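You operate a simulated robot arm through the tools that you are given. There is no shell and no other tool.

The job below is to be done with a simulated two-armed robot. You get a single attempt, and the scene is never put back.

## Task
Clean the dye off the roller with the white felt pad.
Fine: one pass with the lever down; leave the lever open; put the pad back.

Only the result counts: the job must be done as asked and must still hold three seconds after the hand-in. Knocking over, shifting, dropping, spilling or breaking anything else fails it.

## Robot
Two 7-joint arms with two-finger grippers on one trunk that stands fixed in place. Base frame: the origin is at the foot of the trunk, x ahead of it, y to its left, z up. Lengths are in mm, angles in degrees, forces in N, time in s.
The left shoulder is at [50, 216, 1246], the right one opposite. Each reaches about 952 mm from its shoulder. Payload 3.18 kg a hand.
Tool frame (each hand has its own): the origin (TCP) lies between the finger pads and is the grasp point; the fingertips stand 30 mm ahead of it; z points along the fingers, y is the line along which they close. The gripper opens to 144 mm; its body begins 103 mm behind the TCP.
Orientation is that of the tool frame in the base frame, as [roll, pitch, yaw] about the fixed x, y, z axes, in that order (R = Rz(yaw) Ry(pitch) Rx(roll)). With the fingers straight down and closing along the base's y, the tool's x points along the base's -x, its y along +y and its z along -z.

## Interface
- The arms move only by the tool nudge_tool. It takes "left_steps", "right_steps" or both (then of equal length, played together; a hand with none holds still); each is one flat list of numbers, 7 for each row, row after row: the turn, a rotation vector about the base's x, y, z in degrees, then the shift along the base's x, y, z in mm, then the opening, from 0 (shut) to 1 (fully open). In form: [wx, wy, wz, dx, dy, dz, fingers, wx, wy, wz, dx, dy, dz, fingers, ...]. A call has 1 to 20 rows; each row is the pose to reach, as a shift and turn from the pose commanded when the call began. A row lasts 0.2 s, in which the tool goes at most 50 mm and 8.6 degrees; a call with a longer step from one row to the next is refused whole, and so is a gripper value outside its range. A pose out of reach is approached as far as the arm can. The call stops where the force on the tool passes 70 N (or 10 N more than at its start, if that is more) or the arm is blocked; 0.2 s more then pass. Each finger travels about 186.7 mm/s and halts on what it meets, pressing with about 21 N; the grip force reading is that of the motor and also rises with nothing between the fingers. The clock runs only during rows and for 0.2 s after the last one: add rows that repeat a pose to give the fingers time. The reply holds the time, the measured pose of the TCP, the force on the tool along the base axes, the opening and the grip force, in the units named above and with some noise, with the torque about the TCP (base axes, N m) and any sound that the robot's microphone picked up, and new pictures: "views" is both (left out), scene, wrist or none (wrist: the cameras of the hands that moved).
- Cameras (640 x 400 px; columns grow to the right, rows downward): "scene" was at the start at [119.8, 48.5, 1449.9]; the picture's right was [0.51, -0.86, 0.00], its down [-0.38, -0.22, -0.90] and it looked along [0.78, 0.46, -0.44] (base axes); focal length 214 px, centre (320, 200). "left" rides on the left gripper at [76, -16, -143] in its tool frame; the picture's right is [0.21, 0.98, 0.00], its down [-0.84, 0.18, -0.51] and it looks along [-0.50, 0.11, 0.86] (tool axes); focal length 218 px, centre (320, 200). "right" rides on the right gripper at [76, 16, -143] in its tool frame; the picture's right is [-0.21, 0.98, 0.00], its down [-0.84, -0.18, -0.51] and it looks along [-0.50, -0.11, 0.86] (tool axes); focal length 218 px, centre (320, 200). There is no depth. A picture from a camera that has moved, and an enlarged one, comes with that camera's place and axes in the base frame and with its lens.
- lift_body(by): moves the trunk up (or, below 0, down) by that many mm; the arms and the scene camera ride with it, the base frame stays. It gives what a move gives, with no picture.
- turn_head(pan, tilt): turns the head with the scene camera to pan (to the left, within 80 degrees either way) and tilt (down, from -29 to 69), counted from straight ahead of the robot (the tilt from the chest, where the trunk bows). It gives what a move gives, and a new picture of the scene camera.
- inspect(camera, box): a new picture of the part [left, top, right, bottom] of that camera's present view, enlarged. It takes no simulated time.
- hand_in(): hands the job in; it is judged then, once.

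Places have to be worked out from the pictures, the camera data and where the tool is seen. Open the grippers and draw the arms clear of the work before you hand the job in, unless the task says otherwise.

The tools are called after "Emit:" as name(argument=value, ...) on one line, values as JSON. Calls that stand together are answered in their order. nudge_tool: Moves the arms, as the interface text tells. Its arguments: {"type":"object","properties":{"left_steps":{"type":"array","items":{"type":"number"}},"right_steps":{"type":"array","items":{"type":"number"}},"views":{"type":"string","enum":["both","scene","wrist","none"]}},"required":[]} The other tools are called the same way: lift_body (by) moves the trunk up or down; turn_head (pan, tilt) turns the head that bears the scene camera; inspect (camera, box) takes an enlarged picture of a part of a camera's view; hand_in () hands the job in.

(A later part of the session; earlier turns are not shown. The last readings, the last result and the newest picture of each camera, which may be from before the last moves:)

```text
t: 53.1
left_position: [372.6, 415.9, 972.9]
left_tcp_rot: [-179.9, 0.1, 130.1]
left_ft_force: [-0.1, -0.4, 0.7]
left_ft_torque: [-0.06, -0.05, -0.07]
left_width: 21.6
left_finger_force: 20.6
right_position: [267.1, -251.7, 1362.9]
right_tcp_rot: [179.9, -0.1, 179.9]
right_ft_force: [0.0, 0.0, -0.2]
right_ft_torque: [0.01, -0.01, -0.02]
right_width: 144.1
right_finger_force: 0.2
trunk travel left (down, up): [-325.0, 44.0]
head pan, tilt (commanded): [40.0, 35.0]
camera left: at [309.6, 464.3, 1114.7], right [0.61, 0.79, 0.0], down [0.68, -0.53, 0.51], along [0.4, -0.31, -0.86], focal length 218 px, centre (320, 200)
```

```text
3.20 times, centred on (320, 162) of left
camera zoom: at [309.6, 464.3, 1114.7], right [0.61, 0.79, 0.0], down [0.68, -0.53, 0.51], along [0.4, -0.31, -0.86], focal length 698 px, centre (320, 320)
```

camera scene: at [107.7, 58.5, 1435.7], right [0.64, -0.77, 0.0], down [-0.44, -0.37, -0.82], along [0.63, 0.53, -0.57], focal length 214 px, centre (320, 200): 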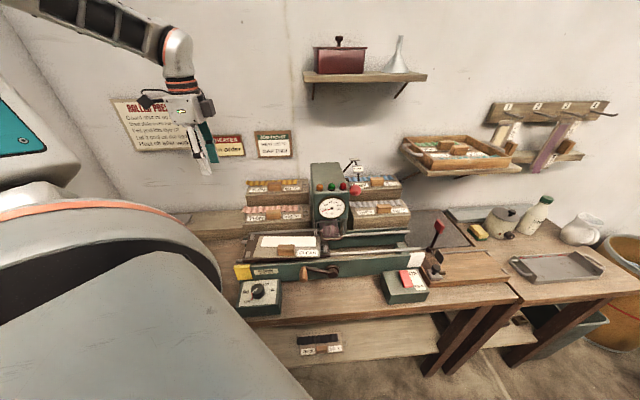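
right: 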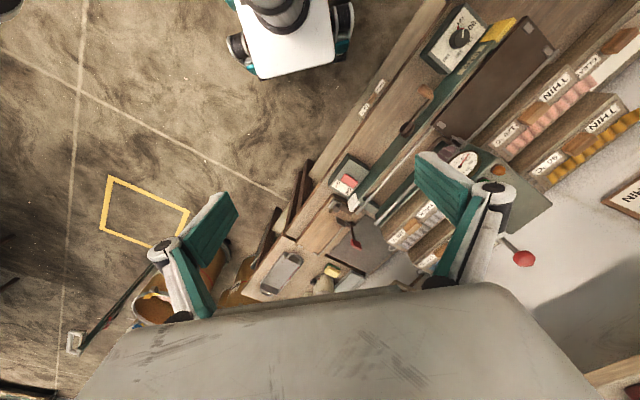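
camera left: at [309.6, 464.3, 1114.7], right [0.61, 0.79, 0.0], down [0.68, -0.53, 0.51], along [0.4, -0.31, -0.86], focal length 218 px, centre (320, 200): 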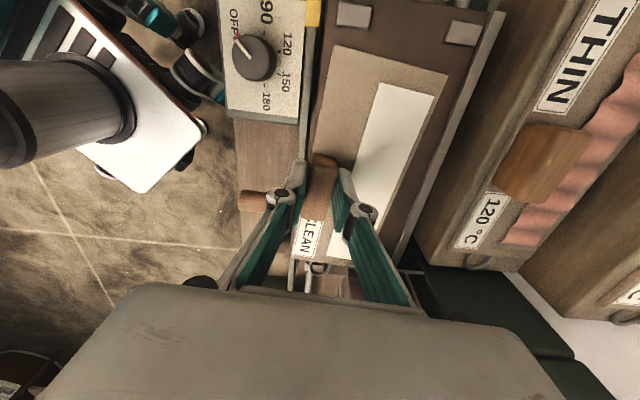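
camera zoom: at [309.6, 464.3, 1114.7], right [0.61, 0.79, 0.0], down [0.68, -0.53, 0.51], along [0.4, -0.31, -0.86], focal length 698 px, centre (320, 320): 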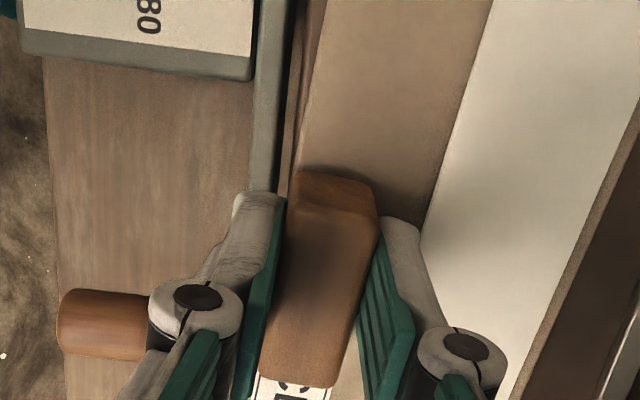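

The handle is held firmly. The guard's post hangs just above the board's right end, so I'll lift only 6 mm, turn the pad 5° back into line and move it toward the fence.

Emit:
nudge_tool(left_steps=[0, 0, 0, 0, 0, 3, 0.02, 0, 0, 0, 0, 0, 6, 0.02, 0, 0, 2.5, 0, 2, 6, 0.02, 0, 0, 5, 1, 5, 6, 0.02, 0, 0, 5, 6, 10, 6, 0.02, 0, 0, 5, 11.4, 16.2, 6, 0.02, 0, 0, 5, 11.4, 16.2, 6, 0.02], views="wrist")

Emit:
inspect(camera="left", box=[230, 0, 510, 175])

Emit:
inspect(camera="scene", box=[240, 210, 340, 260])

```text
t: 54.7
left_position: [384.6, 432.4, 978.3]
left_tcp_rot: [-179.9, 0.1, 135.1]
left_ft_force: [0.2, 0.3, -1.6]
left_ft_torque: [-0.02, 0.03, -0.01]
left_width: 21.5
left_finger_force: 21.0
right_position: [266.9, -250.6, 1363.1]
right_tcp_rot: [179.9, -0.1, 179.9]
right_ft_force: [0.4, 0.3, 0.7]
right_ft_torque: [-0.03, -0.03, -0.01]
right_width: 144.1
right_finger_force: 0.1
trunk travel left (down, up): [-325.0, 44.0]
head pan, tilt (commanded): [40.0, 35.0]
camera left: at [317.0, 474.9, 1120.4], right [0.54, 0.84, 0.0], down [0.72, -0.47, 0.51], along [0.43, -0.28, -0.86], focal length 218 px, centre (320, 200)
```

left: 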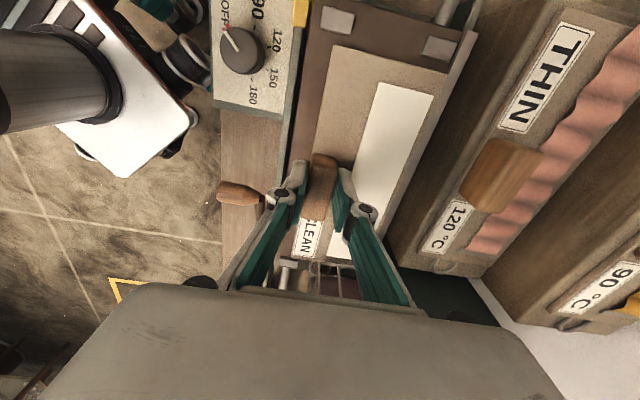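

```text
2.29 times, centred on (370, 88) of left
camera zoom: at [317.0, 474.9, 1120.4], right [0.54, 0.84, 0.0], down [0.72, -0.47, 0.51], along [0.43, -0.28, -0.86], focal length 499 px, centre (206, 457)
```

zoom: 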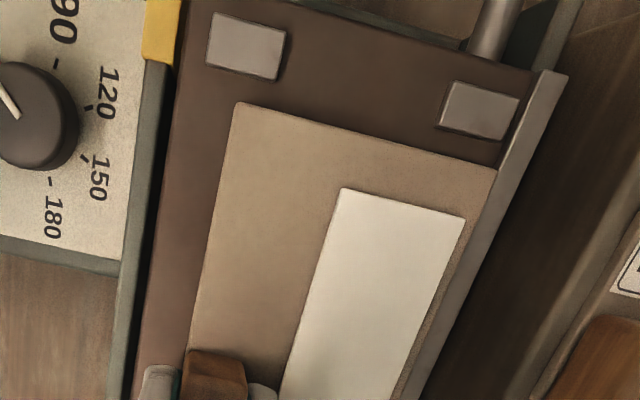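

```text
6.40 times, centred on (290, 235) of scene
camera zoom: at [108.1, 58.5, 1435.6], right [0.64, -0.77, 0.0], down [-0.44, -0.37, -0.82], along [0.63, 0.53, -0.57], focal length 1373 px, centre (512, -24)
```

zoom: 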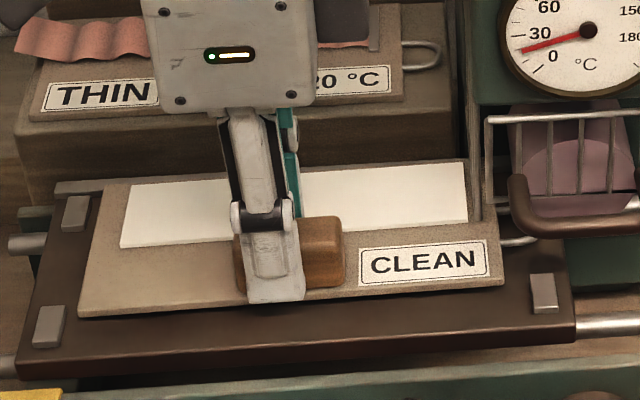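

The pad is parallel with the bed and fits between the stops, with its back edge just inside the fence. I'll lower it until it touches.

Emit:
nudge_tool(left_steps=[0, 0, 0, 0, 0, -3, 0.02, 0, 0, 0, 0, 0, -6, 0.02, 0, 0, 0, 0, 0, -8, 0.02, 0, 0, 0, 0, 0, -8, 0.02], views="none")

```text
t: 55.7
left_position: [384.1, 431.8, 972.2]
left_tcp_rot: [-180.0, 0.0, 135.0]
left_ft_force: [-0.3, 0.7, 10.9]
left_ft_torque: [0.14, 0.16, -0.01]
left_width: 21.6
left_finger_force: 20.9
right_position: [266.1, -250.1, 1363.2]
right_tcp_rot: [179.8, -0.1, 179.9]
right_ft_force: [0.0, 0.0, -0.4]
right_ft_torque: [0.03, 0.03, -0.02]
right_width: 143.9
right_finger_force: 0.0
trunk travel left (down, up): [-325.0, 44.0]
head pan, tilt (commanded): [40.0, 35.0]
```

The pad rests on the bed (11 N, well centred). I'll release it, rise straight up and park the left hand back at the left, clear of the bed.

Emit:
nudge_tool(left_steps=[0, 0, 0, 0, 0, 0.5, 0.12, 0, 0, 0, 0, 0, 1, 0.25, 0, 0, 0, 0, 0, 2, 0.27, 0, 0, 0, 0, 0, 8, 0.27, 0, 0, 0, 0, 0, 25, 0.27, 0, 0, 0, 0, 0, 60, 0.3, 0, 0, 0, 0, 0, 105, 0.3, 0, 0, 0, -10, 30, 150, 0.3, 0, 0, 0, -20, 75, 190, 0.3, 0, 0, 0, -30, 120, 210, 0.3, 0, 0, 0, -40, 165, 215, 0.3, 0, 0, 0, -50, 210, 215, 0.3, 0, 0, 0, -53, 215, 215, 0.3], views="both")

Emit:
inspect(camera="scene", box=[235, 210, 355, 290])

```text
refused: row 8 steps farther than a row can; nothing moved
```

```text
5.00 times, centred on (295, 250) of scene
camera zoom: at [107.5, 57.9, 1435.8], right [0.64, -0.77, 0.0], down [-0.44, -0.37, -0.82], along [0.63, 0.53, -0.57], focal length 1072 px, centre (445, -50)
```

zoom: 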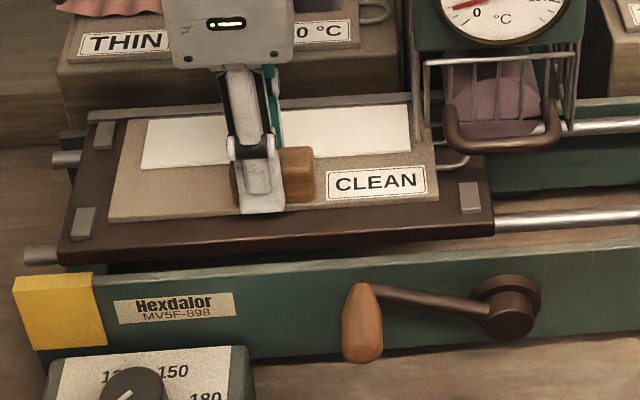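

That call was refused because row 8 was too long a step; nothing moved. I'll send it again with smaller steps.

Emit:
nudge_tool(left_steps=[0, 0, 0, 0, 0, 0.5, 0.12, 0, 0, 0, 0, 0, 1, 0.25, 0, 0, 0, 0, 0, 2, 0.27, 0, 0, 0, 0, 0, 8, 0.27, 0, 0, 0, 0, 0, 25, 0.27, 0, 0, 0, 0, 0, 60, 0.3, 0, 0, 0, 0, 0, 100, 0.3, 0, 0, 0, -8, 20, 140, 0.3, 0, 0, 0, -18, 55, 170, 0.3, 0, 0, 0, -28, 95, 190, 0.3, 0, 0, 0, -37, 135, 200, 0.3, 0, 0, 0, -45, 175, 210, 0.3, 0, 0, 0, -53, 215, 215, 0.3], views="both")

Emit:
inspect(camera="scene", box=[235, 210, 355, 290])

```text
t: 58.5
left_position: [329.8, 650.0, 1185.8]
left_tcp_rot: [-179.8, 0.1, 135.1]
left_ft_force: [0.9, 0.9, -0.1]
left_ft_torque: [-0.03, 0.01, -0.02]
left_width: 43.1
left_finger_force: 0.1
right_position: [266.8, -249.3, 1363.7]
right_tcp_rot: [-179.9, -0.1, 179.9]
right_ft_force: [-0.4, -0.2, -0.2]
right_ft_torque: [0.01, 0.05, -0.01]
right_width: 144.2
right_finger_force: 0.1
trunk travel left (down, up): [-325.0, 44.0]
head pan, tilt (commanded): [40.0, 35.0]
camera scene: at [108.2, 59.4, 1435.6], right [0.64, -0.77, 0.0], down [-0.44, -0.37, -0.82], along [0.63, 0.53, -0.57], focal length 214 px, centre (320, 200)
camera left: at [262.9, 693.4, 1328.0], right [0.54, 0.84, 0.0], down [0.72, -0.47, 0.51], along [0.42, -0.28, -0.86], focal length 218 px, centre (320, 200)
```

scene: 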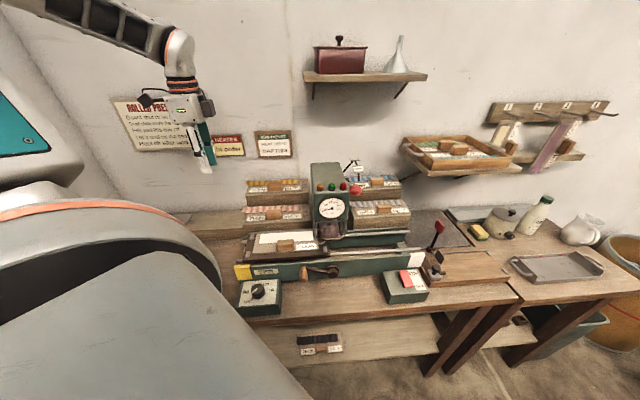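
left: 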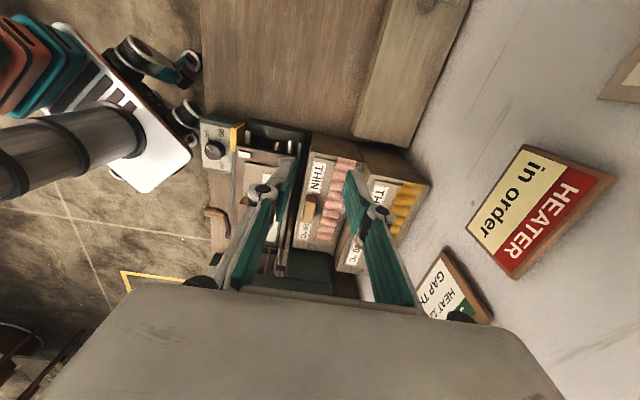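

```text
5.00 times, centred on (295, 250) of scene
camera zoom: at [108.2, 59.4, 1435.6], right [0.64, -0.77, 0.0], down [-0.44, -0.37, -0.82], along [0.63, 0.53, -0.57], focal length 1072 px, centre (445, -50)
```

zoom: 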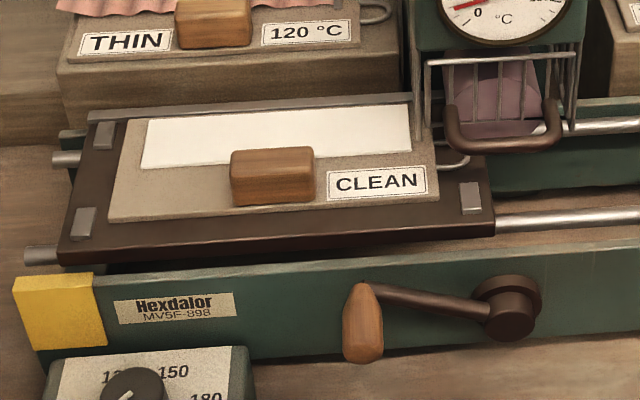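

The pad is now seated squarely on the bed. I'll use the right arm for the crank: first bring it forward at a safe height, turning it 45° so its fingers close along the bench.

Emit:
nudge_tool(right_steps=[0, 0, 6, 10, 40, -8, 0.5, 0, 0, 12, 20, 80, -16, 0.5, 0, 0, 18, 30, 120, -24, 0.5, 0, 0, 24, 40, 160, -32, 0.5, 0, 0, 30, 50, 200, -40, 0.5, 0, 0, 36, 60, 240, -48, 0.5, 0, 0, 42, 66, 280, -56, 0.5, 0, 0, 45, 69, 315, -64, 0.5, 0, 0, 45, 69, 315, -64, 0.5], views="both")

```text
t: 60.5
left_position: [329.7, 649.0, 1185.8]
left_tcp_rot: [-180.0, -0.1, 135.1]
left_ft_force: [-0.1, -0.8, 0.3]
left_ft_torque: [-0.02, 0.03, -0.01]
left_width: 43.2
left_finger_force: 0.0
right_position: [335.5, 55.0, 1302.5]
right_tcp_rot: [179.6, 0.0, -136.5]
right_ft_force: [0.7, -0.6, -0.4]
right_ft_torque: [0.02, 0.05, 0.04]
right_width: 71.9
right_finger_force: 0.0
right hand out of reach, approached as far as the arm can: row 8, 9
trunk travel left (down, up): [-325.0, 44.0]
head pan, tilt (commanded): [40.0, 35.0]
camera scene: at [108.5, 58.2, 1435.6], right [0.64, -0.77, 0.0], down [-0.44, -0.37, -0.82], along [0.63, 0.53, -0.57], focal length 214 px, centre (320, 200)
camera right: at [267.9, 12.7, 1443.7], right [-0.52, 0.85, 0.01], down [0.74, 0.45, 0.51], along [0.43, 0.27, -0.86], focal length 218 px, centre (320, 200)
```

scene: 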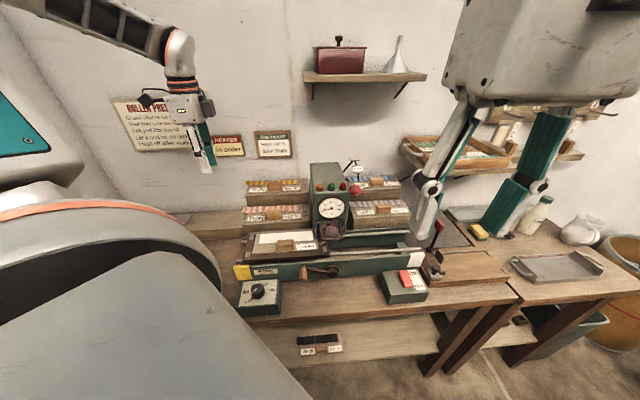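
right: 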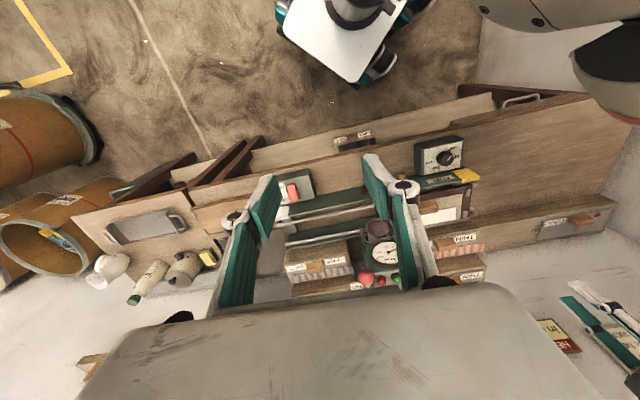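

The right arm drifted slightly at the last rows, so it is near a joint limit here, but it should be more comfortable farther out. I'll move it on toward the crank at safe height and see whether it tracks.

Emit:
nudge_tool(right_steps=[0, 0, 0, 5, 40, -10, 0.5, 0, 0, 0, 8, 80, -20, 0.5, 0, 0, 0, 12, 120, -40, 0.5, 0, 0, 0, 15, 160, -60, 0.5, 0, 0, 0, 15, 160, -60, 0.5], views="none")

```text
t: 61.7
left_position: [330.8, 646.7, 1186.4]
left_tcp_rot: [-179.9, 0.0, 135.0]
left_ft_force: [0.1, -0.5, -0.3]
left_ft_torque: [0.02, 0.01, 0.02]
left_width: 43.4
left_finger_force: 0.0
right_position: [343.8, 154.8, 1260.4]
right_tcp_rot: [179.7, 0.1, -135.5]
right_ft_force: [0.3, -0.7, -0.4]
right_ft_torque: [0.04, 0.02, 0.02]
right_width: 72.1
right_finger_force: 0.1
right hand out of reach, approached as far as the arm can: row 1, 2, 3, 4, 5
trunk travel left (down, up): [-325.0, 44.0]
head pan, tilt (commanded): [40.0, 35.0]
```

The right arm cannot cross that far with its hand turned this way, so I'll draw it back. Since the bed and crank are linked and move freely, I can instead drive the pass with the left hand by pushing on the bed's left end and then on the crank knob.

Emit:
nudge_tool(right_steps=[0, 0, -4, -8, -45, 10, 0.5, 0, 0, -10, -16, -90, 25, 0.5, 0, 0, -16, -24, -135, 40, 0.5, 0, 0, -22, -32, -180, 60, 0.5, 0, 0, -28, -40, -225, 75, 0.5, 0, 0, -34, -48, -270, 90, 0.5, 0, 0, -40, -56, -315, 105, 0.5, 0, 0, -45, -64, -360, 115, 0.5, 0, 0, -45, -72, -400, 120, 0.5, 0, 0, -45, -72, -400, 120, 0.5], views="scene")

```text
t: 63.9
left_position: [329.9, 649.6, 1185.9]
left_tcp_rot: [-179.8, 0.1, 135.0]
left_ft_force: [-0.6, 0.9, 1.1]
left_ft_torque: [-0.01, 0.0, -0.01]
left_width: 43.3
left_finger_force: 0.1
right_position: [273.2, -241.1, 1385.9]
right_tcp_rot: [179.9, -0.2, 179.8]
right_ft_force: [0.3, 0.4, -0.8]
right_ft_torque: [-0.05, 0.02, 0.01]
right_width: 72.0
right_finger_force: 0.1
trunk travel left (down, up): [-325.0, 44.0]
head pan, tilt (commanded): [40.0, 35.0]
camera scene: at [108.8, 59.4, 1435.5], right [0.64, -0.77, 0.0], down [-0.44, -0.37, -0.82], along [0.63, 0.53, -0.57], focal length 214 px, centre (320, 200)
```

scene: 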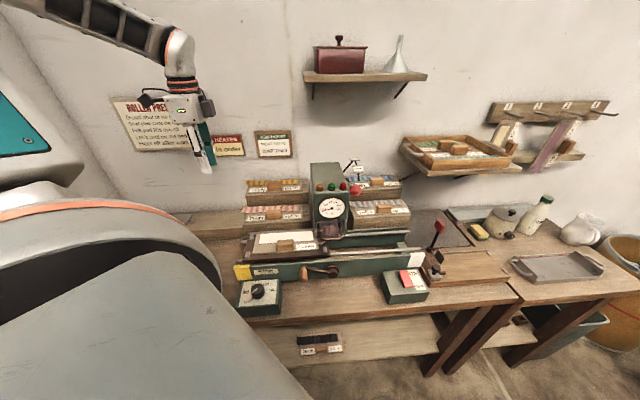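

The right arm is parked. I'll enlarge the left end of the frame from the left camera to check the space behind the bed's left edge.

Emit:
inspect(camera="left", box=[195, 100, 315, 190])

Emit:
inspect(camera="scene", box=[228, 220, 276, 290])

Emit:
inspect(camera="scene", box=[340, 215, 440, 285])

```text
4.44 times, centred on (255, 145) of left
camera zoom: at [263.7, 693.0, 1327.8], right [0.54, 0.84, 0.0], down [0.73, -0.47, 0.51], along [0.42, -0.28, -0.86], focal length 970 px, centre (609, 444)
```

zoom: 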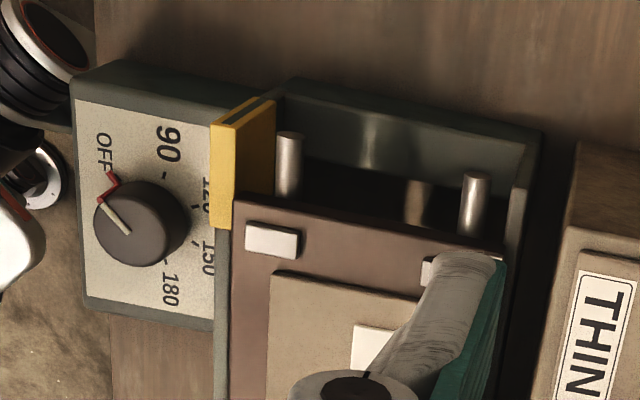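

```text
5.71 times, centred on (252, 255) of scene
camera zoom: at [108.8, 59.4, 1435.5], right [0.64, -0.77, 0.0], down [-0.44, -0.37, -0.82], along [0.63, 0.53, -0.57], focal length 1226 px, centre (709, -114)
```

zoom: 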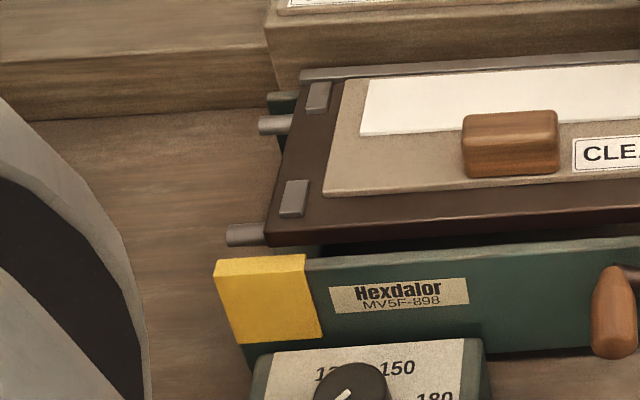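

```text
5.71 times, centred on (390, 250) of scene
camera zoom: at [108.8, 59.4, 1435.5], right [0.64, -0.77, 0.0], down [-0.44, -0.37, -0.82], along [0.63, 0.53, -0.57], focal length 1226 px, centre (-80, -86)
```

zoom: 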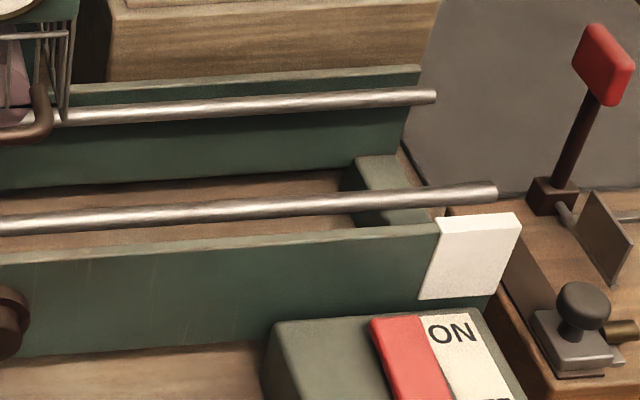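

There is a free gap between the rods behind the bed's left edge (edge at about u = −162 in bench coordinates). I'll close the left fingers and bring them above that gap, near [302, 551].

Emit:
nudge_tool(left_steps=[0, 0, 0, -9, -33, -35, 0.0, 0, 0, 0, -18, -66, -75, 0.0, 0, 0, 0, -27, -98, -115, 0.0, 0, 0, 0, -28, -98, -155, 0.0, 0, 0, 0, -28, -98, -185, 0.0, 0, 0, 0, -28, -98, -185, 0.0], views="wrist")

Emit:
inspect(camera="left", box=[200, 80, 440, 240])

Emit:
inspect(camera="scene", box=[220, 190, 316, 270])

```text
refused: row 2 steps farther than a row can; nothing moved
```

```text
2.50 times, centred on (320, 160) of left
camera zoom: at [263.7, 693.0, 1327.8], right [0.54, 0.84, 0.0], down [0.73, -0.47, 0.51], along [0.42, -0.28, -0.86], focal length 546 px, centre (320, 300)
```

zoom: 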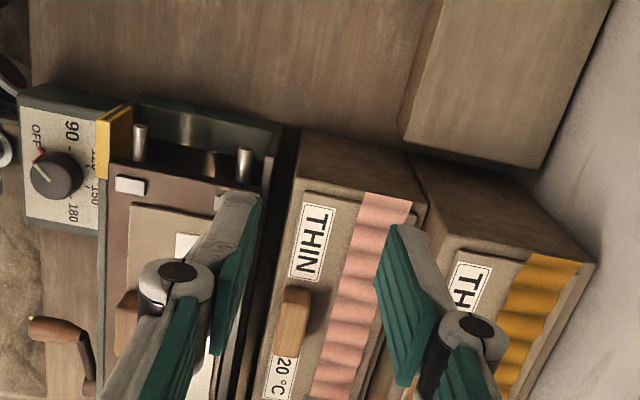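

```text
5.00 times, centred on (268, 230) of scene
camera zoom: at [108.8, 59.4, 1435.5], right [0.64, -0.77, 0.0], down [-0.44, -0.37, -0.82], along [0.63, 0.53, -0.57], focal length 1072 px, centre (580, 50)
```

zoom: 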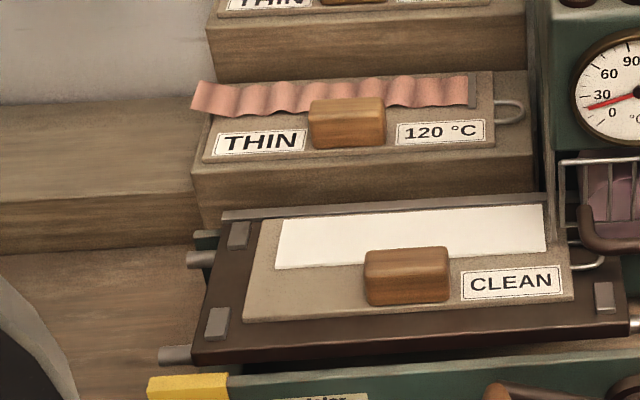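

The step was just too long; I'll resend the same move in shorter rows.

Emit:
nudge_tool(left_steps=[0, 0, 0, -7, -25, -25, 0.0, 0, 0, 0, -14, -50, -50, 0.0, 0, 0, 0, -21, -75, -80, 0.0, 0, 0, 0, -27, -95, -110, 0.0, 0, 0, 0, -28, -98, -145, 0.0, 0, 0, 0, -28, -98, -175, 0.0, 0, 0, 0, -28, -98, -185, 0.0, 0, 0, 0, -28, -98, -185, 0.0], views="wrist")

Emit:
inspect(camera="left", box=[200, 80, 440, 240])

Emit:
inspect(camera="scene", box=[220, 190, 316, 270])

```text
t: 65.7
left_position: [305.8, 550.9, 999.0]
left_tcp_rot: [-179.8, -0.1, 135.1]
left_ft_force: [-0.3, -0.2, 0.0]
left_ft_torque: [0.02, -0.03, 0.02]
left_width: 0.0
left_finger_force: 20.7
right_position: [271.9, -242.6, 1386.0]
right_tcp_rot: [179.9, -0.1, -180.0]
right_ft_force: [0.0, -0.6, -0.2]
right_ft_torque: [-0.03, 0.02, 0.01]
right_width: 71.8
right_finger_force: 0.0
trunk travel left (down, up): [-325.0, 44.0]
head pan, tilt (commanded): [40.0, 35.0]
camera left: at [238.1, 593.6, 1141.5], right [0.54, 0.84, 0.0], down [0.73, -0.47, 0.51], along [0.42, -0.28, -0.86], focal length 218 px, centre (320, 200)
```

left: 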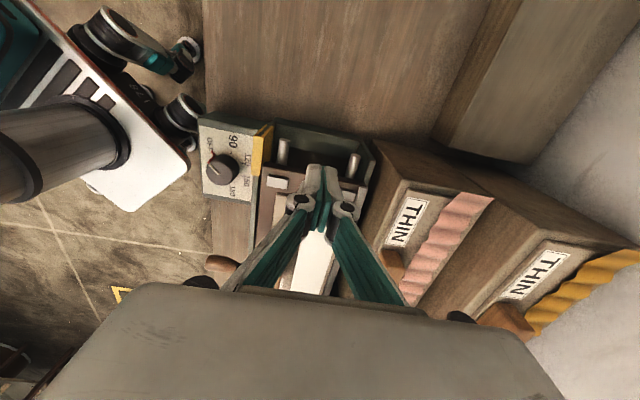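

```text
2.50 times, centred on (320, 160) of left
camera zoom: at [238.1, 593.6, 1141.5], right [0.54, 0.84, 0.0], down [0.73, -0.47, 0.51], along [0.42, -0.28, -0.86], focal length 546 px, centre (320, 300)
```

zoom: 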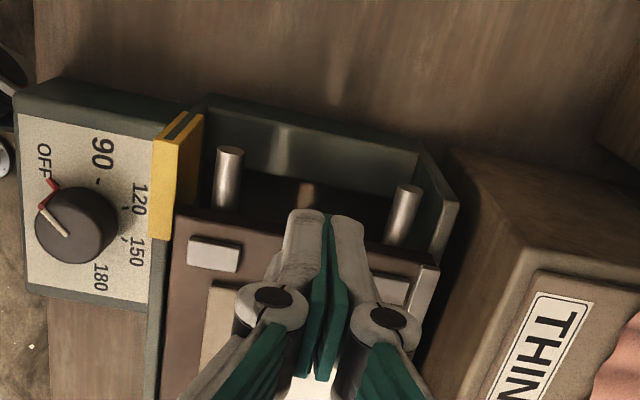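

```text
5.00 times, centred on (268, 230) of scene
camera zoom: at [108.1, 58.6, 1435.6], right [0.64, -0.77, 0.0], down [-0.44, -0.37, -0.82], along [0.63, 0.53, -0.57], focal length 1072 px, centre (580, 50)
```

zoom: 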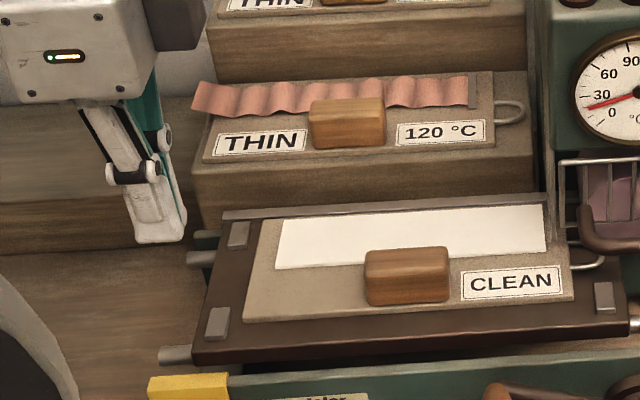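

The closed fingertips are right over the gap, about 1–2 mm from the bed's edge. I'll lower them in small steps to just below the bed's top.

Emit:
nudge_tool(left_steps=[0, 0, 0, -0.7, 0.7, -20, 0.0, 0, 0, 0, -0.7, 0.7, -35, 0.0, 0, 0, 0, -0.7, 0.7, -44, 0.0, 0, 0, 0, -0.7, 0.7, -48, 0.0, 0, 0, 0, -0.7, 0.7, -48, 0.0], views="wrist")

Emit:
inspect(camera="left", box=[240, 120, 400, 220])

Emit:
inspect(camera="scene", box=[225, 210, 297, 265])

```text
t: 66.9
left_position: [302.6, 549.3, 951.4]
left_tcp_rot: [-179.9, 0.1, 135.1]
left_ft_force: [0.8, 0.6, -0.8]
left_ft_torque: [0.02, 0.01, -0.03]
left_width: 0.0
left_finger_force: 21.1
right_position: [271.6, -241.8, 1385.0]
right_tcp_rot: [179.9, -0.1, 179.9]
right_ft_force: [0.2, -0.4, 0.0]
right_ft_torque: [0.03, 0.0, 0.01]
right_width: 71.9
right_finger_force: 0.1
trunk travel left (down, up): [-325.0, 44.0]
head pan, tilt (commanded): [40.0, 35.0]
camera left: at [234.9, 593.0, 1094.1], right [0.54, 0.84, 0.0], down [0.72, -0.47, 0.51], along [0.42, -0.28, -0.86], focal length 218 px, centre (320, 200)
```

left: 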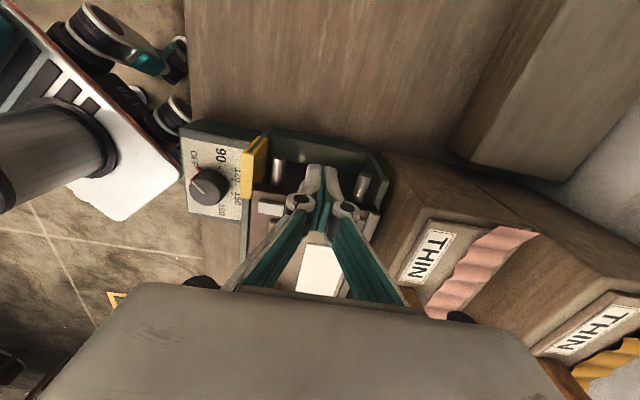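

```text
4.00 times, centred on (320, 170) of left
camera zoom: at [234.9, 593.0, 1094.1], right [0.54, 0.84, 0.0], down [0.72, -0.47, 0.51], along [0.42, -0.28, -0.86], focal length 873 px, centre (320, 320)
```

zoom: 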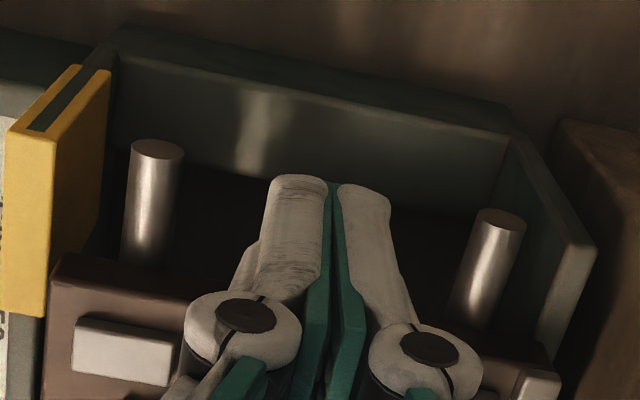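

```text
7.27 times, centred on (261, 238) of scene
camera zoom: at [108.0, 58.5, 1435.7], right [0.64, -0.77, 0.0], down [-0.44, -0.37, -0.82], along [0.63, 0.53, -0.57], focal length 1560 px, centre (749, -73)
```

zoom: 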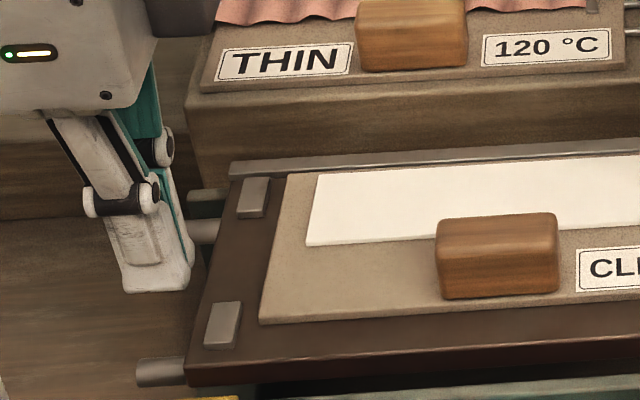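

The fingertips sit between the rods behind the bed's edge with no contact. I'll lower 5 mm more and then push the bed 30 mm to the right, watching the force.

Emit:
nudge_tool(left_steps=[0, 0, 0, 0, 0, -5, 0.0, 0, 0, 0, 3, -3, -5, 0.0, 0, 0, 0, 7, -7, -5, 0.0, 0, 0, 0, 11, -11, -5, 0.0, 0, 0, 0, 15, -15, -5, 0.0, 0, 0, 0, 19, -19, -5, 0.0, 0, 0, 0, 23, -23, -5, 0.0], views="wrist")

Emit:
inspect(camera="scene", box=[230, 205, 370, 290])

```text
t: 68.5
left_position: [325.3, 526.3, 946.1]
left_tcp_rot: [-179.9, 0.0, 135.1]
left_ft_force: [-0.8, 0.3, -0.9]
left_ft_torque: [0.02, -0.03, 0.0]
left_width: 0.0
left_finger_force: 31.0
right_position: [271.6, -240.9, 1386.4]
right_tcp_rot: [179.9, 0.0, 179.9]
right_ft_force: [-0.8, 0.0, 0.0]
right_ft_torque: [-0.02, 0.0, -0.02]
right_width: 72.0
right_finger_force: 0.1
trunk travel left (down, up): [-325.0, 44.0]
head pan, tilt (commanded): [40.0, 35.0]
camera left: at [258.5, 569.6, 1089.4], right [0.54, 0.84, 0.0], down [0.72, -0.47, 0.51], along [0.42, -0.28, -0.86], focal length 218 px, centre (320, 200)
```

left: 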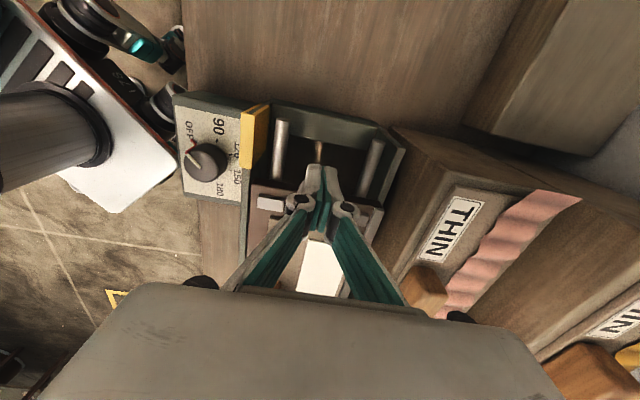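

```text
4.57 times, centred on (300, 248) of scene
camera zoom: at [108.0, 58.6, 1435.6], right [0.64, -0.77, 0.0], down [-0.44, -0.37, -0.82], along [0.63, 0.53, -0.57], focal length 980 px, centre (411, -17)
```

zoom: 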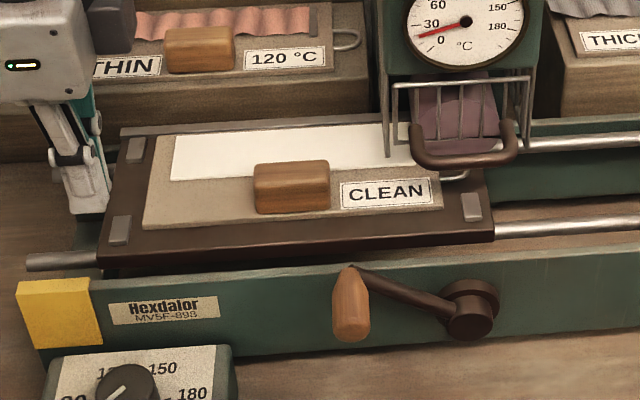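

Pushing works: the bed slides with hardly any force and the crank turns with it. I'll continue 64 mm more.

Emit:
nudge_tool(left_steps=[0, 0, 0, 5.6, -5.6, 0, 0.0, 0, 0, 0, 11.3, -11.3, 0, 0.0, 0, 0, 0, 17, -17, 0, 0.0, 0, 0, 0, 22.6, -22.6, 0, 0.0, 0, 0, 0, 28.3, -28.3, 0, 0.0, 0, 0, 0, 34, -34, 0, 0.0, 0, 0, 0, 39.6, -39.6, 0, 0.0, 0, 0, 0, 45.2, -45.2, 0, 0.0], views="wrist")

Emit:
inspect(camera="scene", box=[230, 205, 390, 290])

```text
t: 70.3
left_position: [370.2, 481.1, 947.4]
left_tcp_rot: [-179.8, 0.1, 135.0]
left_ft_force: [-0.7, 1.5, 0.4]
left_ft_torque: [0.01, 0.02, 0.0]
left_width: 0.2
left_finger_force: 31.2
right_position: [272.5, -241.2, 1386.6]
right_tcp_rot: [179.8, -0.2, -180.0]
right_ft_force: [0.4, 0.3, 1.0]
right_ft_torque: [0.02, -0.01, 0.0]
right_width: 72.1
right_finger_force: 0.0
trunk travel left (down, up): [-325.0, 44.0]
head pan, tilt (commanded): [40.0, 35.0]
camera left: at [303.9, 524.6, 1089.5], right [0.54, 0.84, 0.0], down [0.73, -0.47, 0.51], along [0.42, -0.28, -0.86], focal length 218 px, centre (320, 200)
```

left: 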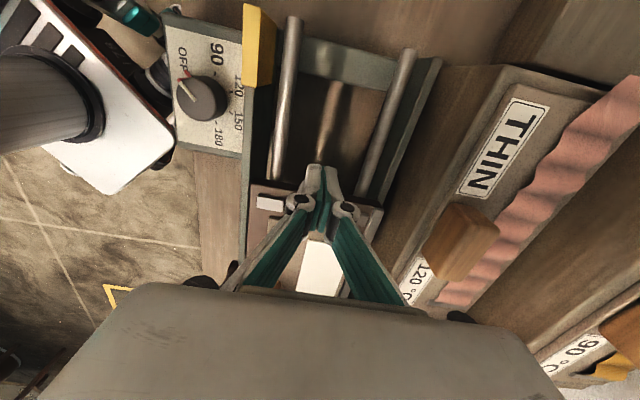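

```text
4.00 times, centred on (310, 248) of scene
camera zoom: at [108.1, 58.5, 1435.6], right [0.64, -0.77, 0.0], down [-0.44, -0.37, -0.82], along [0.63, 0.53, -0.57], focal length 858 px, centre (360, 10)
```

zoom: 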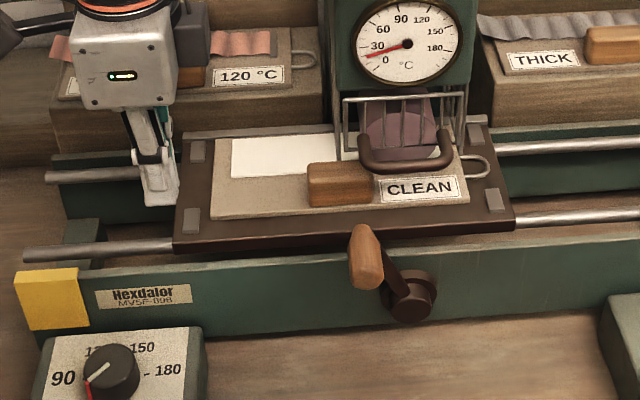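

The pad is passing under the roller, its handle clears the guard's handle, and the force stays under 2 N. I'll push 72 mm further.

Emit:
nudge_tool(left_steps=[0, 0, 0, 5.6, -5.6, 0, 0.0, 0, 0, 0, 11.3, -11.3, 0, 0.0, 0, 0, 0, 17, -17, 0, 0.0, 0, 0, 0, 22.6, -22.6, 0, 0.0, 0, 0, 0, 28.3, -28.3, 0, 0.0, 0, 0, 0, 34, -34, 0, 0.0, 0, 0, 0, 39.6, -39.6, 0, 0.0, 0, 0, 0, 45.2, -45.2, 0, 0.0, 0, 0, 0, 51, -51, 0, 0.0], views="wrist")

Emit:
inspect(camera="scene", box=[250, 180, 430, 290])

```text
t: 72.3
left_position: [421.8, 429.7, 946.8]
left_tcp_rot: [-179.9, 0.0, 135.1]
left_ft_force: [0.0, 0.3, -0.8]
left_ft_torque: [0.05, -0.01, 0.0]
left_width: 0.0
left_finger_force: 30.9
right_position: [272.3, -241.6, 1385.6]
right_tcp_rot: [-180.0, -0.2, 179.9]
right_ft_force: [-0.4, 0.1, 0.1]
right_ft_torque: [0.01, -0.02, 0.02]
right_width: 71.8
right_finger_force: 0.0
trunk travel left (down, up): [-325.0, 44.0]
head pan, tilt (commanded): [40.0, 35.0]
camera left: at [355.4, 473.6, 1088.8], right [0.54, 0.84, 0.0], down [0.73, -0.47, 0.51], along [0.43, -0.28, -0.86], focal length 218 px, centre (320, 200)
```

left: 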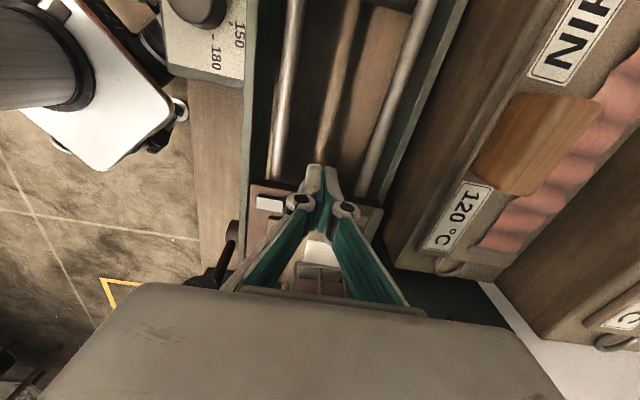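

```text
3.56 times, centred on (340, 235) of scene
camera zoom: at [108.2, 58.5, 1435.6], right [0.64, -0.77, 0.0], down [-0.44, -0.37, -0.82], along [0.63, 0.53, -0.57], focal length 763 px, centre (249, 76)
```

zoom: 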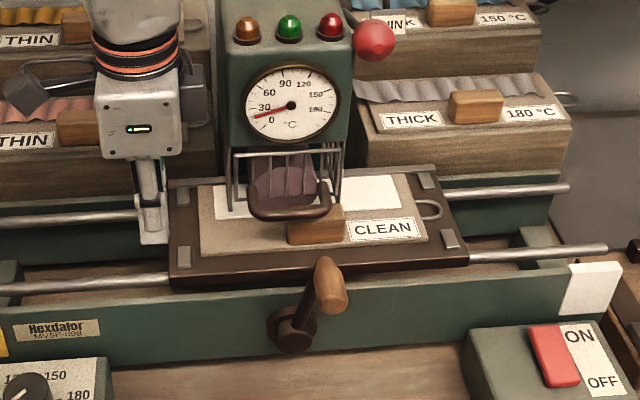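

The bed has travelled about 200 mm and the crank is past its top. The hand is close to the machine head now, so I'll lift out and finish the stroke by pushing the crank knob instead; first I rise and move out in front of the machine.

Emit:
nudge_tool(left_steps=[0, 0, 0, -3, 3, 10, 0.0, 0, 0, 0, -5, 5, 40, 0.0, 0, 0, 0, -5, 5, 80, 0.0, 0, 0, 0, -20, -10, 120, 0.0, 0, 0, 0, -45, -35, 140, 0.0, 0, 0, 0, -70, -60, 150, 0.0, 0, 0, 0, -70, -60, 150, 0.0], views="both")

Emit:
inspect(camera="scene", box=[270, 200, 410, 290])

```text
t: 73.9
left_position: [354.2, 372.0, 1094.4]
left_tcp_rot: [-179.8, 0.0, 135.1]
left_ft_force: [0.7, -0.2, 0.8]
left_ft_torque: [0.01, 0.03, 0.01]
left_width: 0.2
left_finger_force: 30.7
right_position: [272.2, -240.7, 1384.6]
right_tcp_rot: [179.9, -0.1, 179.9]
right_ft_force: [0.2, 0.6, -0.4]
right_ft_torque: [0.03, 0.0, -0.02]
right_width: 72.0
right_finger_force: 0.0
trunk travel left (down, up): [-325.0, 44.0]
head pan, tilt (commanded): [40.0, 35.0]
camera scene: at [108.8, 59.0, 1435.5], right [0.64, -0.77, 0.0], down [-0.44, -0.37, -0.82], along [0.63, 0.53, -0.57], focal length 214 px, centre (320, 200)
camera left: at [286.7, 414.9, 1237.4], right [0.54, 0.84, 0.0], down [0.73, -0.47, 0.51], along [0.42, -0.28, -0.86], focal length 218 px, centre (320, 200)
```

scene: 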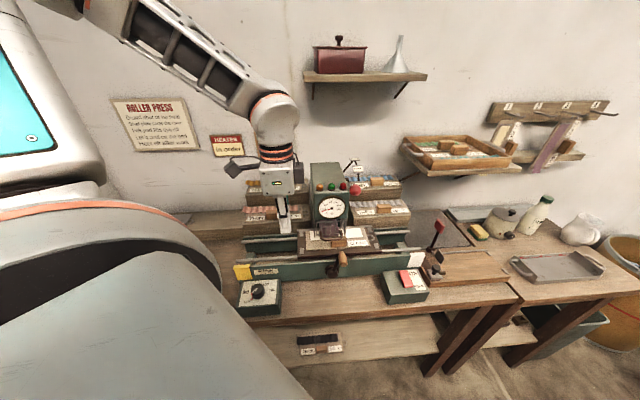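
left: 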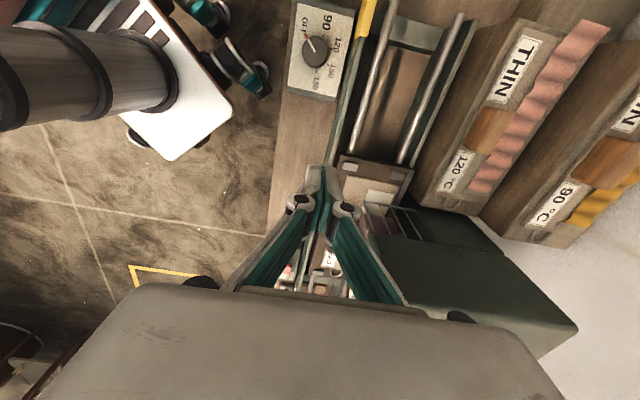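

```text
4.44 times, centred on (340, 245) of scene
camera zoom: at [108.8, 59.0, 1435.5], right [0.64, -0.77, 0.0], down [-0.44, -0.37, -0.82], along [0.63, 0.53, -0.57], focal length 953 px, centre (231, 0)
```

zoom: 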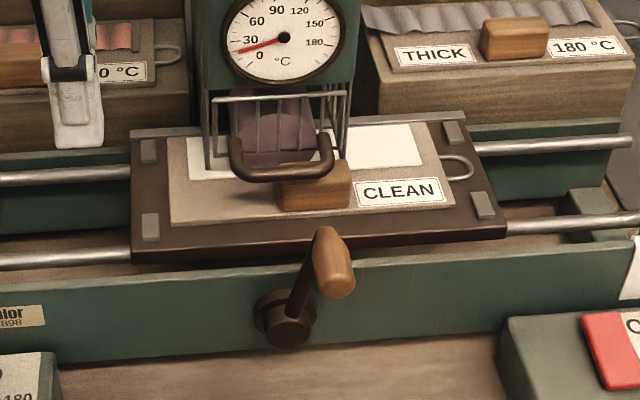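

The hand is clear in front of the press; the knob is now near u = 131, v = 492, z = 968 in bench coordinates. I'll move above and left of the knob at this height and check that the arm tracks properly there.

Emit:
nudge_tool(left_steps=[0, 0, 0, 14, -24, 0, 0.0, 0, 0, 0, 28, -48, 0, 0.0, 0, 0, 0, 42, -73, 0, 0.0, 0, 0, 0, 55, -97, 0, 0.0, 0, 0, 0, 55, -97, 0, 0.0], views="wrist")

Emit:
inspect(camera="left", box=[200, 60, 440, 220])

Emit:
inspect(camera="scene", box=[270, 150, 410, 290])

```text
t: 75.1
left_position: [406.4, 274.6, 1097.5]
left_tcp_rot: [-179.9, 0.0, 135.2]
left_ft_force: [-0.4, 0.4, -0.4]
left_ft_torque: [0.0, -0.02, 0.02]
left_width: 0.0
left_finger_force: 30.9
right_position: [271.9, -240.6, 1386.8]
right_tcp_rot: [179.9, -0.1, 180.0]
right_ft_force: [-0.4, -0.1, -0.3]
right_ft_torque: [0.01, -0.02, 0.0]
right_width: 72.4
right_finger_force: 0.1
trunk travel left (down, up): [-325.0, 44.0]
head pan, tilt (commanded): [40.0, 35.0]
camera left: at [339.6, 318.3, 1240.3], right [0.54, 0.84, 0.0], down [0.72, -0.47, 0.51], along [0.43, -0.28, -0.86], focal length 218 px, centre (320, 200)
```

left: 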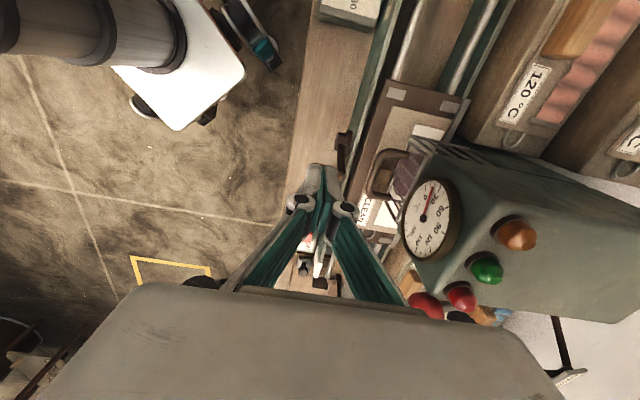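

```text
2.50 times, centred on (320, 140) of left
camera zoom: at [339.6, 318.3, 1240.3], right [0.54, 0.84, 0.0], down [0.72, -0.47, 0.51], along [0.43, -0.28, -0.86], focal length 546 px, centre (320, 350)
```

zoom: 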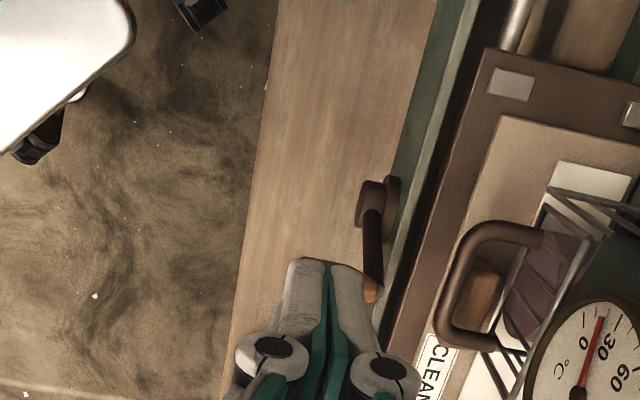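

```text
2.86 times, centred on (340, 220) of scene
camera zoom: at [107.5, 58.6, 1435.7], right [0.64, -0.77, 0.0], down [-0.44, -0.37, -0.82], along [0.63, 0.53, -0.57], focal length 613 px, centre (263, 143)
```

zoom: 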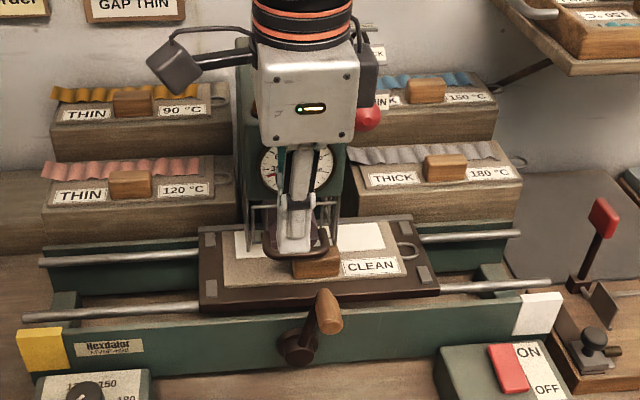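

The arm tracks well here. The closed fingers stand left of the knob; I'll lower them to about z = 957 beside it.

Emit:
nudge_tool(left_steps=[0, 0, 0, 0, 0, -35, 0.0, 0, 0, 0, 0, 0, -70, 0.0, 0, 0, 0, 0, 0, -105, 0.0, 0, 0, 0, 0, 0, -130, 0.0, 0, 0, 0, 0, 0, -140, 0.0, 0, 0, 0, 0, 0, -140, 0.0], views="wrist")

Emit:
inspect(camera="left", box=[220, 100, 420, 225])

Emit:
inspect(camera="scene", box=[290, 190, 400, 290])

```text
t: 76.5
left_position: [436.6, 309.8, 982.5]
left_tcp_rot: [-179.4, 0.0, 134.9]
left_ft_force: [-0.4, -0.2, -0.1]
left_ft_torque: [0.01, 0.02, 0.0]
left_width: 0.2
left_finger_force: 30.7
left hand out of reach, approached as far as the arm can: row 2, 3, 4, 5, 6
right_position: [270.7, -241.4, 1386.6]
right_tcp_rot: [180.0, -0.1, 179.9]
right_ft_force: [0.2, 0.7, 0.5]
right_ft_torque: [0.02, -0.03, 0.03]
right_width: 71.9
right_finger_force: 0.1
trunk travel left (down, up): [-325.0, 44.0]
head pan, tilt (commanded): [40.0, 35.0]
camera left: at [370.3, 353.5, 1125.1], right [0.55, 0.84, -0.01], down [0.73, -0.47, 0.51], along [0.42, -0.28, -0.86], focal length 218 px, centre (320, 200)
```

left: 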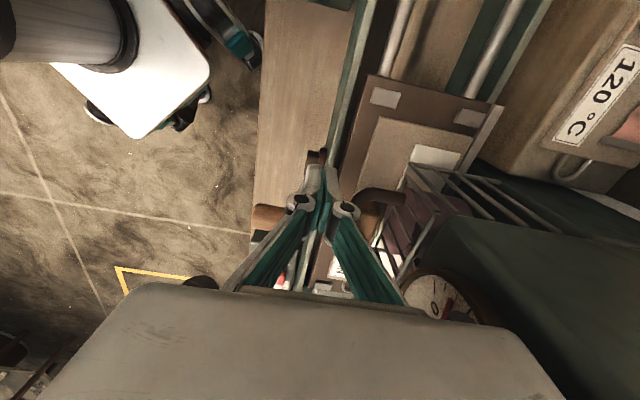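

```text
3.20 times, centred on (320, 162) of left
camera zoom: at [370.3, 353.5, 1125.1], right [0.55, 0.84, -0.01], down [0.73, -0.47, 0.51], along [0.42, -0.28, -0.86], focal length 698 px, centre (320, 320)
```

zoom: 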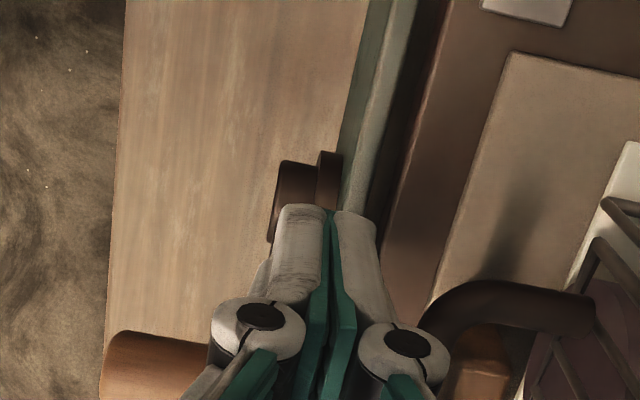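

```text
4.00 times, centred on (345, 240) of scene
camera zoom: at [107.6, 58.4, 1435.7], right [0.64, -0.77, 0.0], down [-0.44, -0.37, -0.82], along [0.63, 0.53, -0.57], focal length 858 px, centre (220, 40)
```

zoom: 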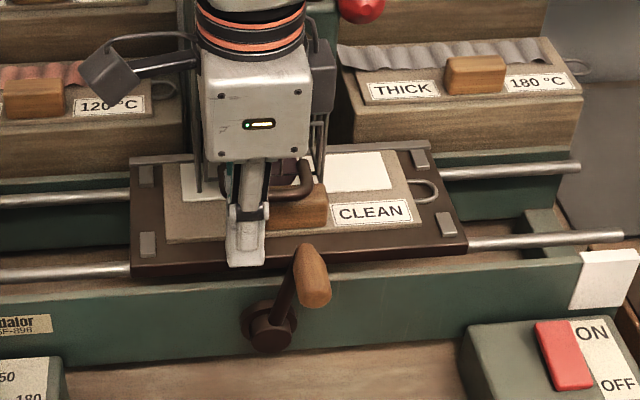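

The arm cannot come this close in at low height with the shoulders so high, so it drifted outward (no contact made). I'll raise the left hand, then lower the trunk so that the arm works from below instead.

Emit:
nudge_tool(left_steps=[0, 0, 0, 0, 0, 30, 0.0, 0, 0, 0, 0, 0, 65, 0.0, 0, 0, 0, 0, 0, 100, 0.0, 0, 0, 0, 0, 0, 140, 0.0, 0, 0, 0, 0, 0, 185, 0.0, 0, 0, 0, 0, 0, 230, 0.0, 0, 0, 0, 0, 5, 275, 0.0, 0, 0, 0, 0, 10, 320, 0.0, 0, 0, 0, 0, 10, 345, 0.0, 0, 0, 0, 0, 10, 345, 0.0], views="scene")

```text
t: 78.7
left_position: [434.5, 320.2, 1332.9]
left_tcp_rot: [-179.9, 0.0, 135.1]
left_ft_force: [-0.3, 1.2, 0.3]
left_ft_torque: [0.0, -0.01, -0.02]
left_width: 0.1
left_finger_force: 31.0
right_position: [272.3, -242.1, 1386.0]
right_tcp_rot: [179.9, -0.1, 179.9]
right_ft_force: [-0.4, 0.9, -0.6]
right_ft_torque: [0.02, 0.01, -0.03]
right_width: 72.2
right_finger_force: 0.1
trunk travel left (down, up): [-325.0, 44.0]
head pan, tilt (commanded): [40.0, 35.0]
camera scene: at [108.0, 58.6, 1435.6], right [0.64, -0.77, 0.0], down [-0.44, -0.37, -0.82], along [0.63, 0.53, -0.57], focal length 214 px, centre (320, 200)
```

scene: 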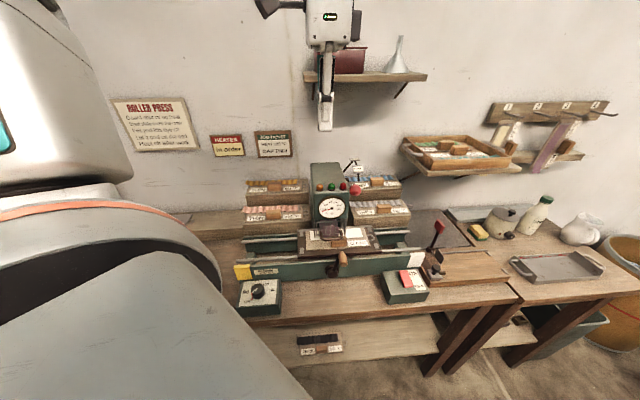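

The hand is up at z = 1333. I'll shift it out in front of the press (away from the head and guard) before lowering the trunk.

Emit:
nudge_tool(left_steps=[0, 0, 0, -12, -17, 0, 0.0, 0, 0, 0, -25, -35, 0, 0.0, 0, 0, 0, -38, -52, 0, 0.0, 0, 0, 0, -38, -52, 0, 0.0], views="none")

```text
t: 79.7
left_position: [398.5, 269.1, 1327.8]
left_tcp_rot: [-179.8, 0.1, 135.0]
left_ft_force: [-1.0, 0.1, 0.0]
left_ft_torque: [-0.03, 0.0, -0.02]
left_width: 0.0
left_finger_force: 30.7
right_position: [273.5, -242.2, 1386.3]
right_tcp_rot: [179.9, -0.1, 179.9]
right_ft_force: [0.7, 1.1, 0.7]
right_ft_torque: [0.0, 0.0, 0.01]
right_width: 71.9
right_finger_force: 0.1
trunk travel left (down, up): [-325.0, 44.0]
head pan, tilt (commanded): [40.0, 35.0]
```

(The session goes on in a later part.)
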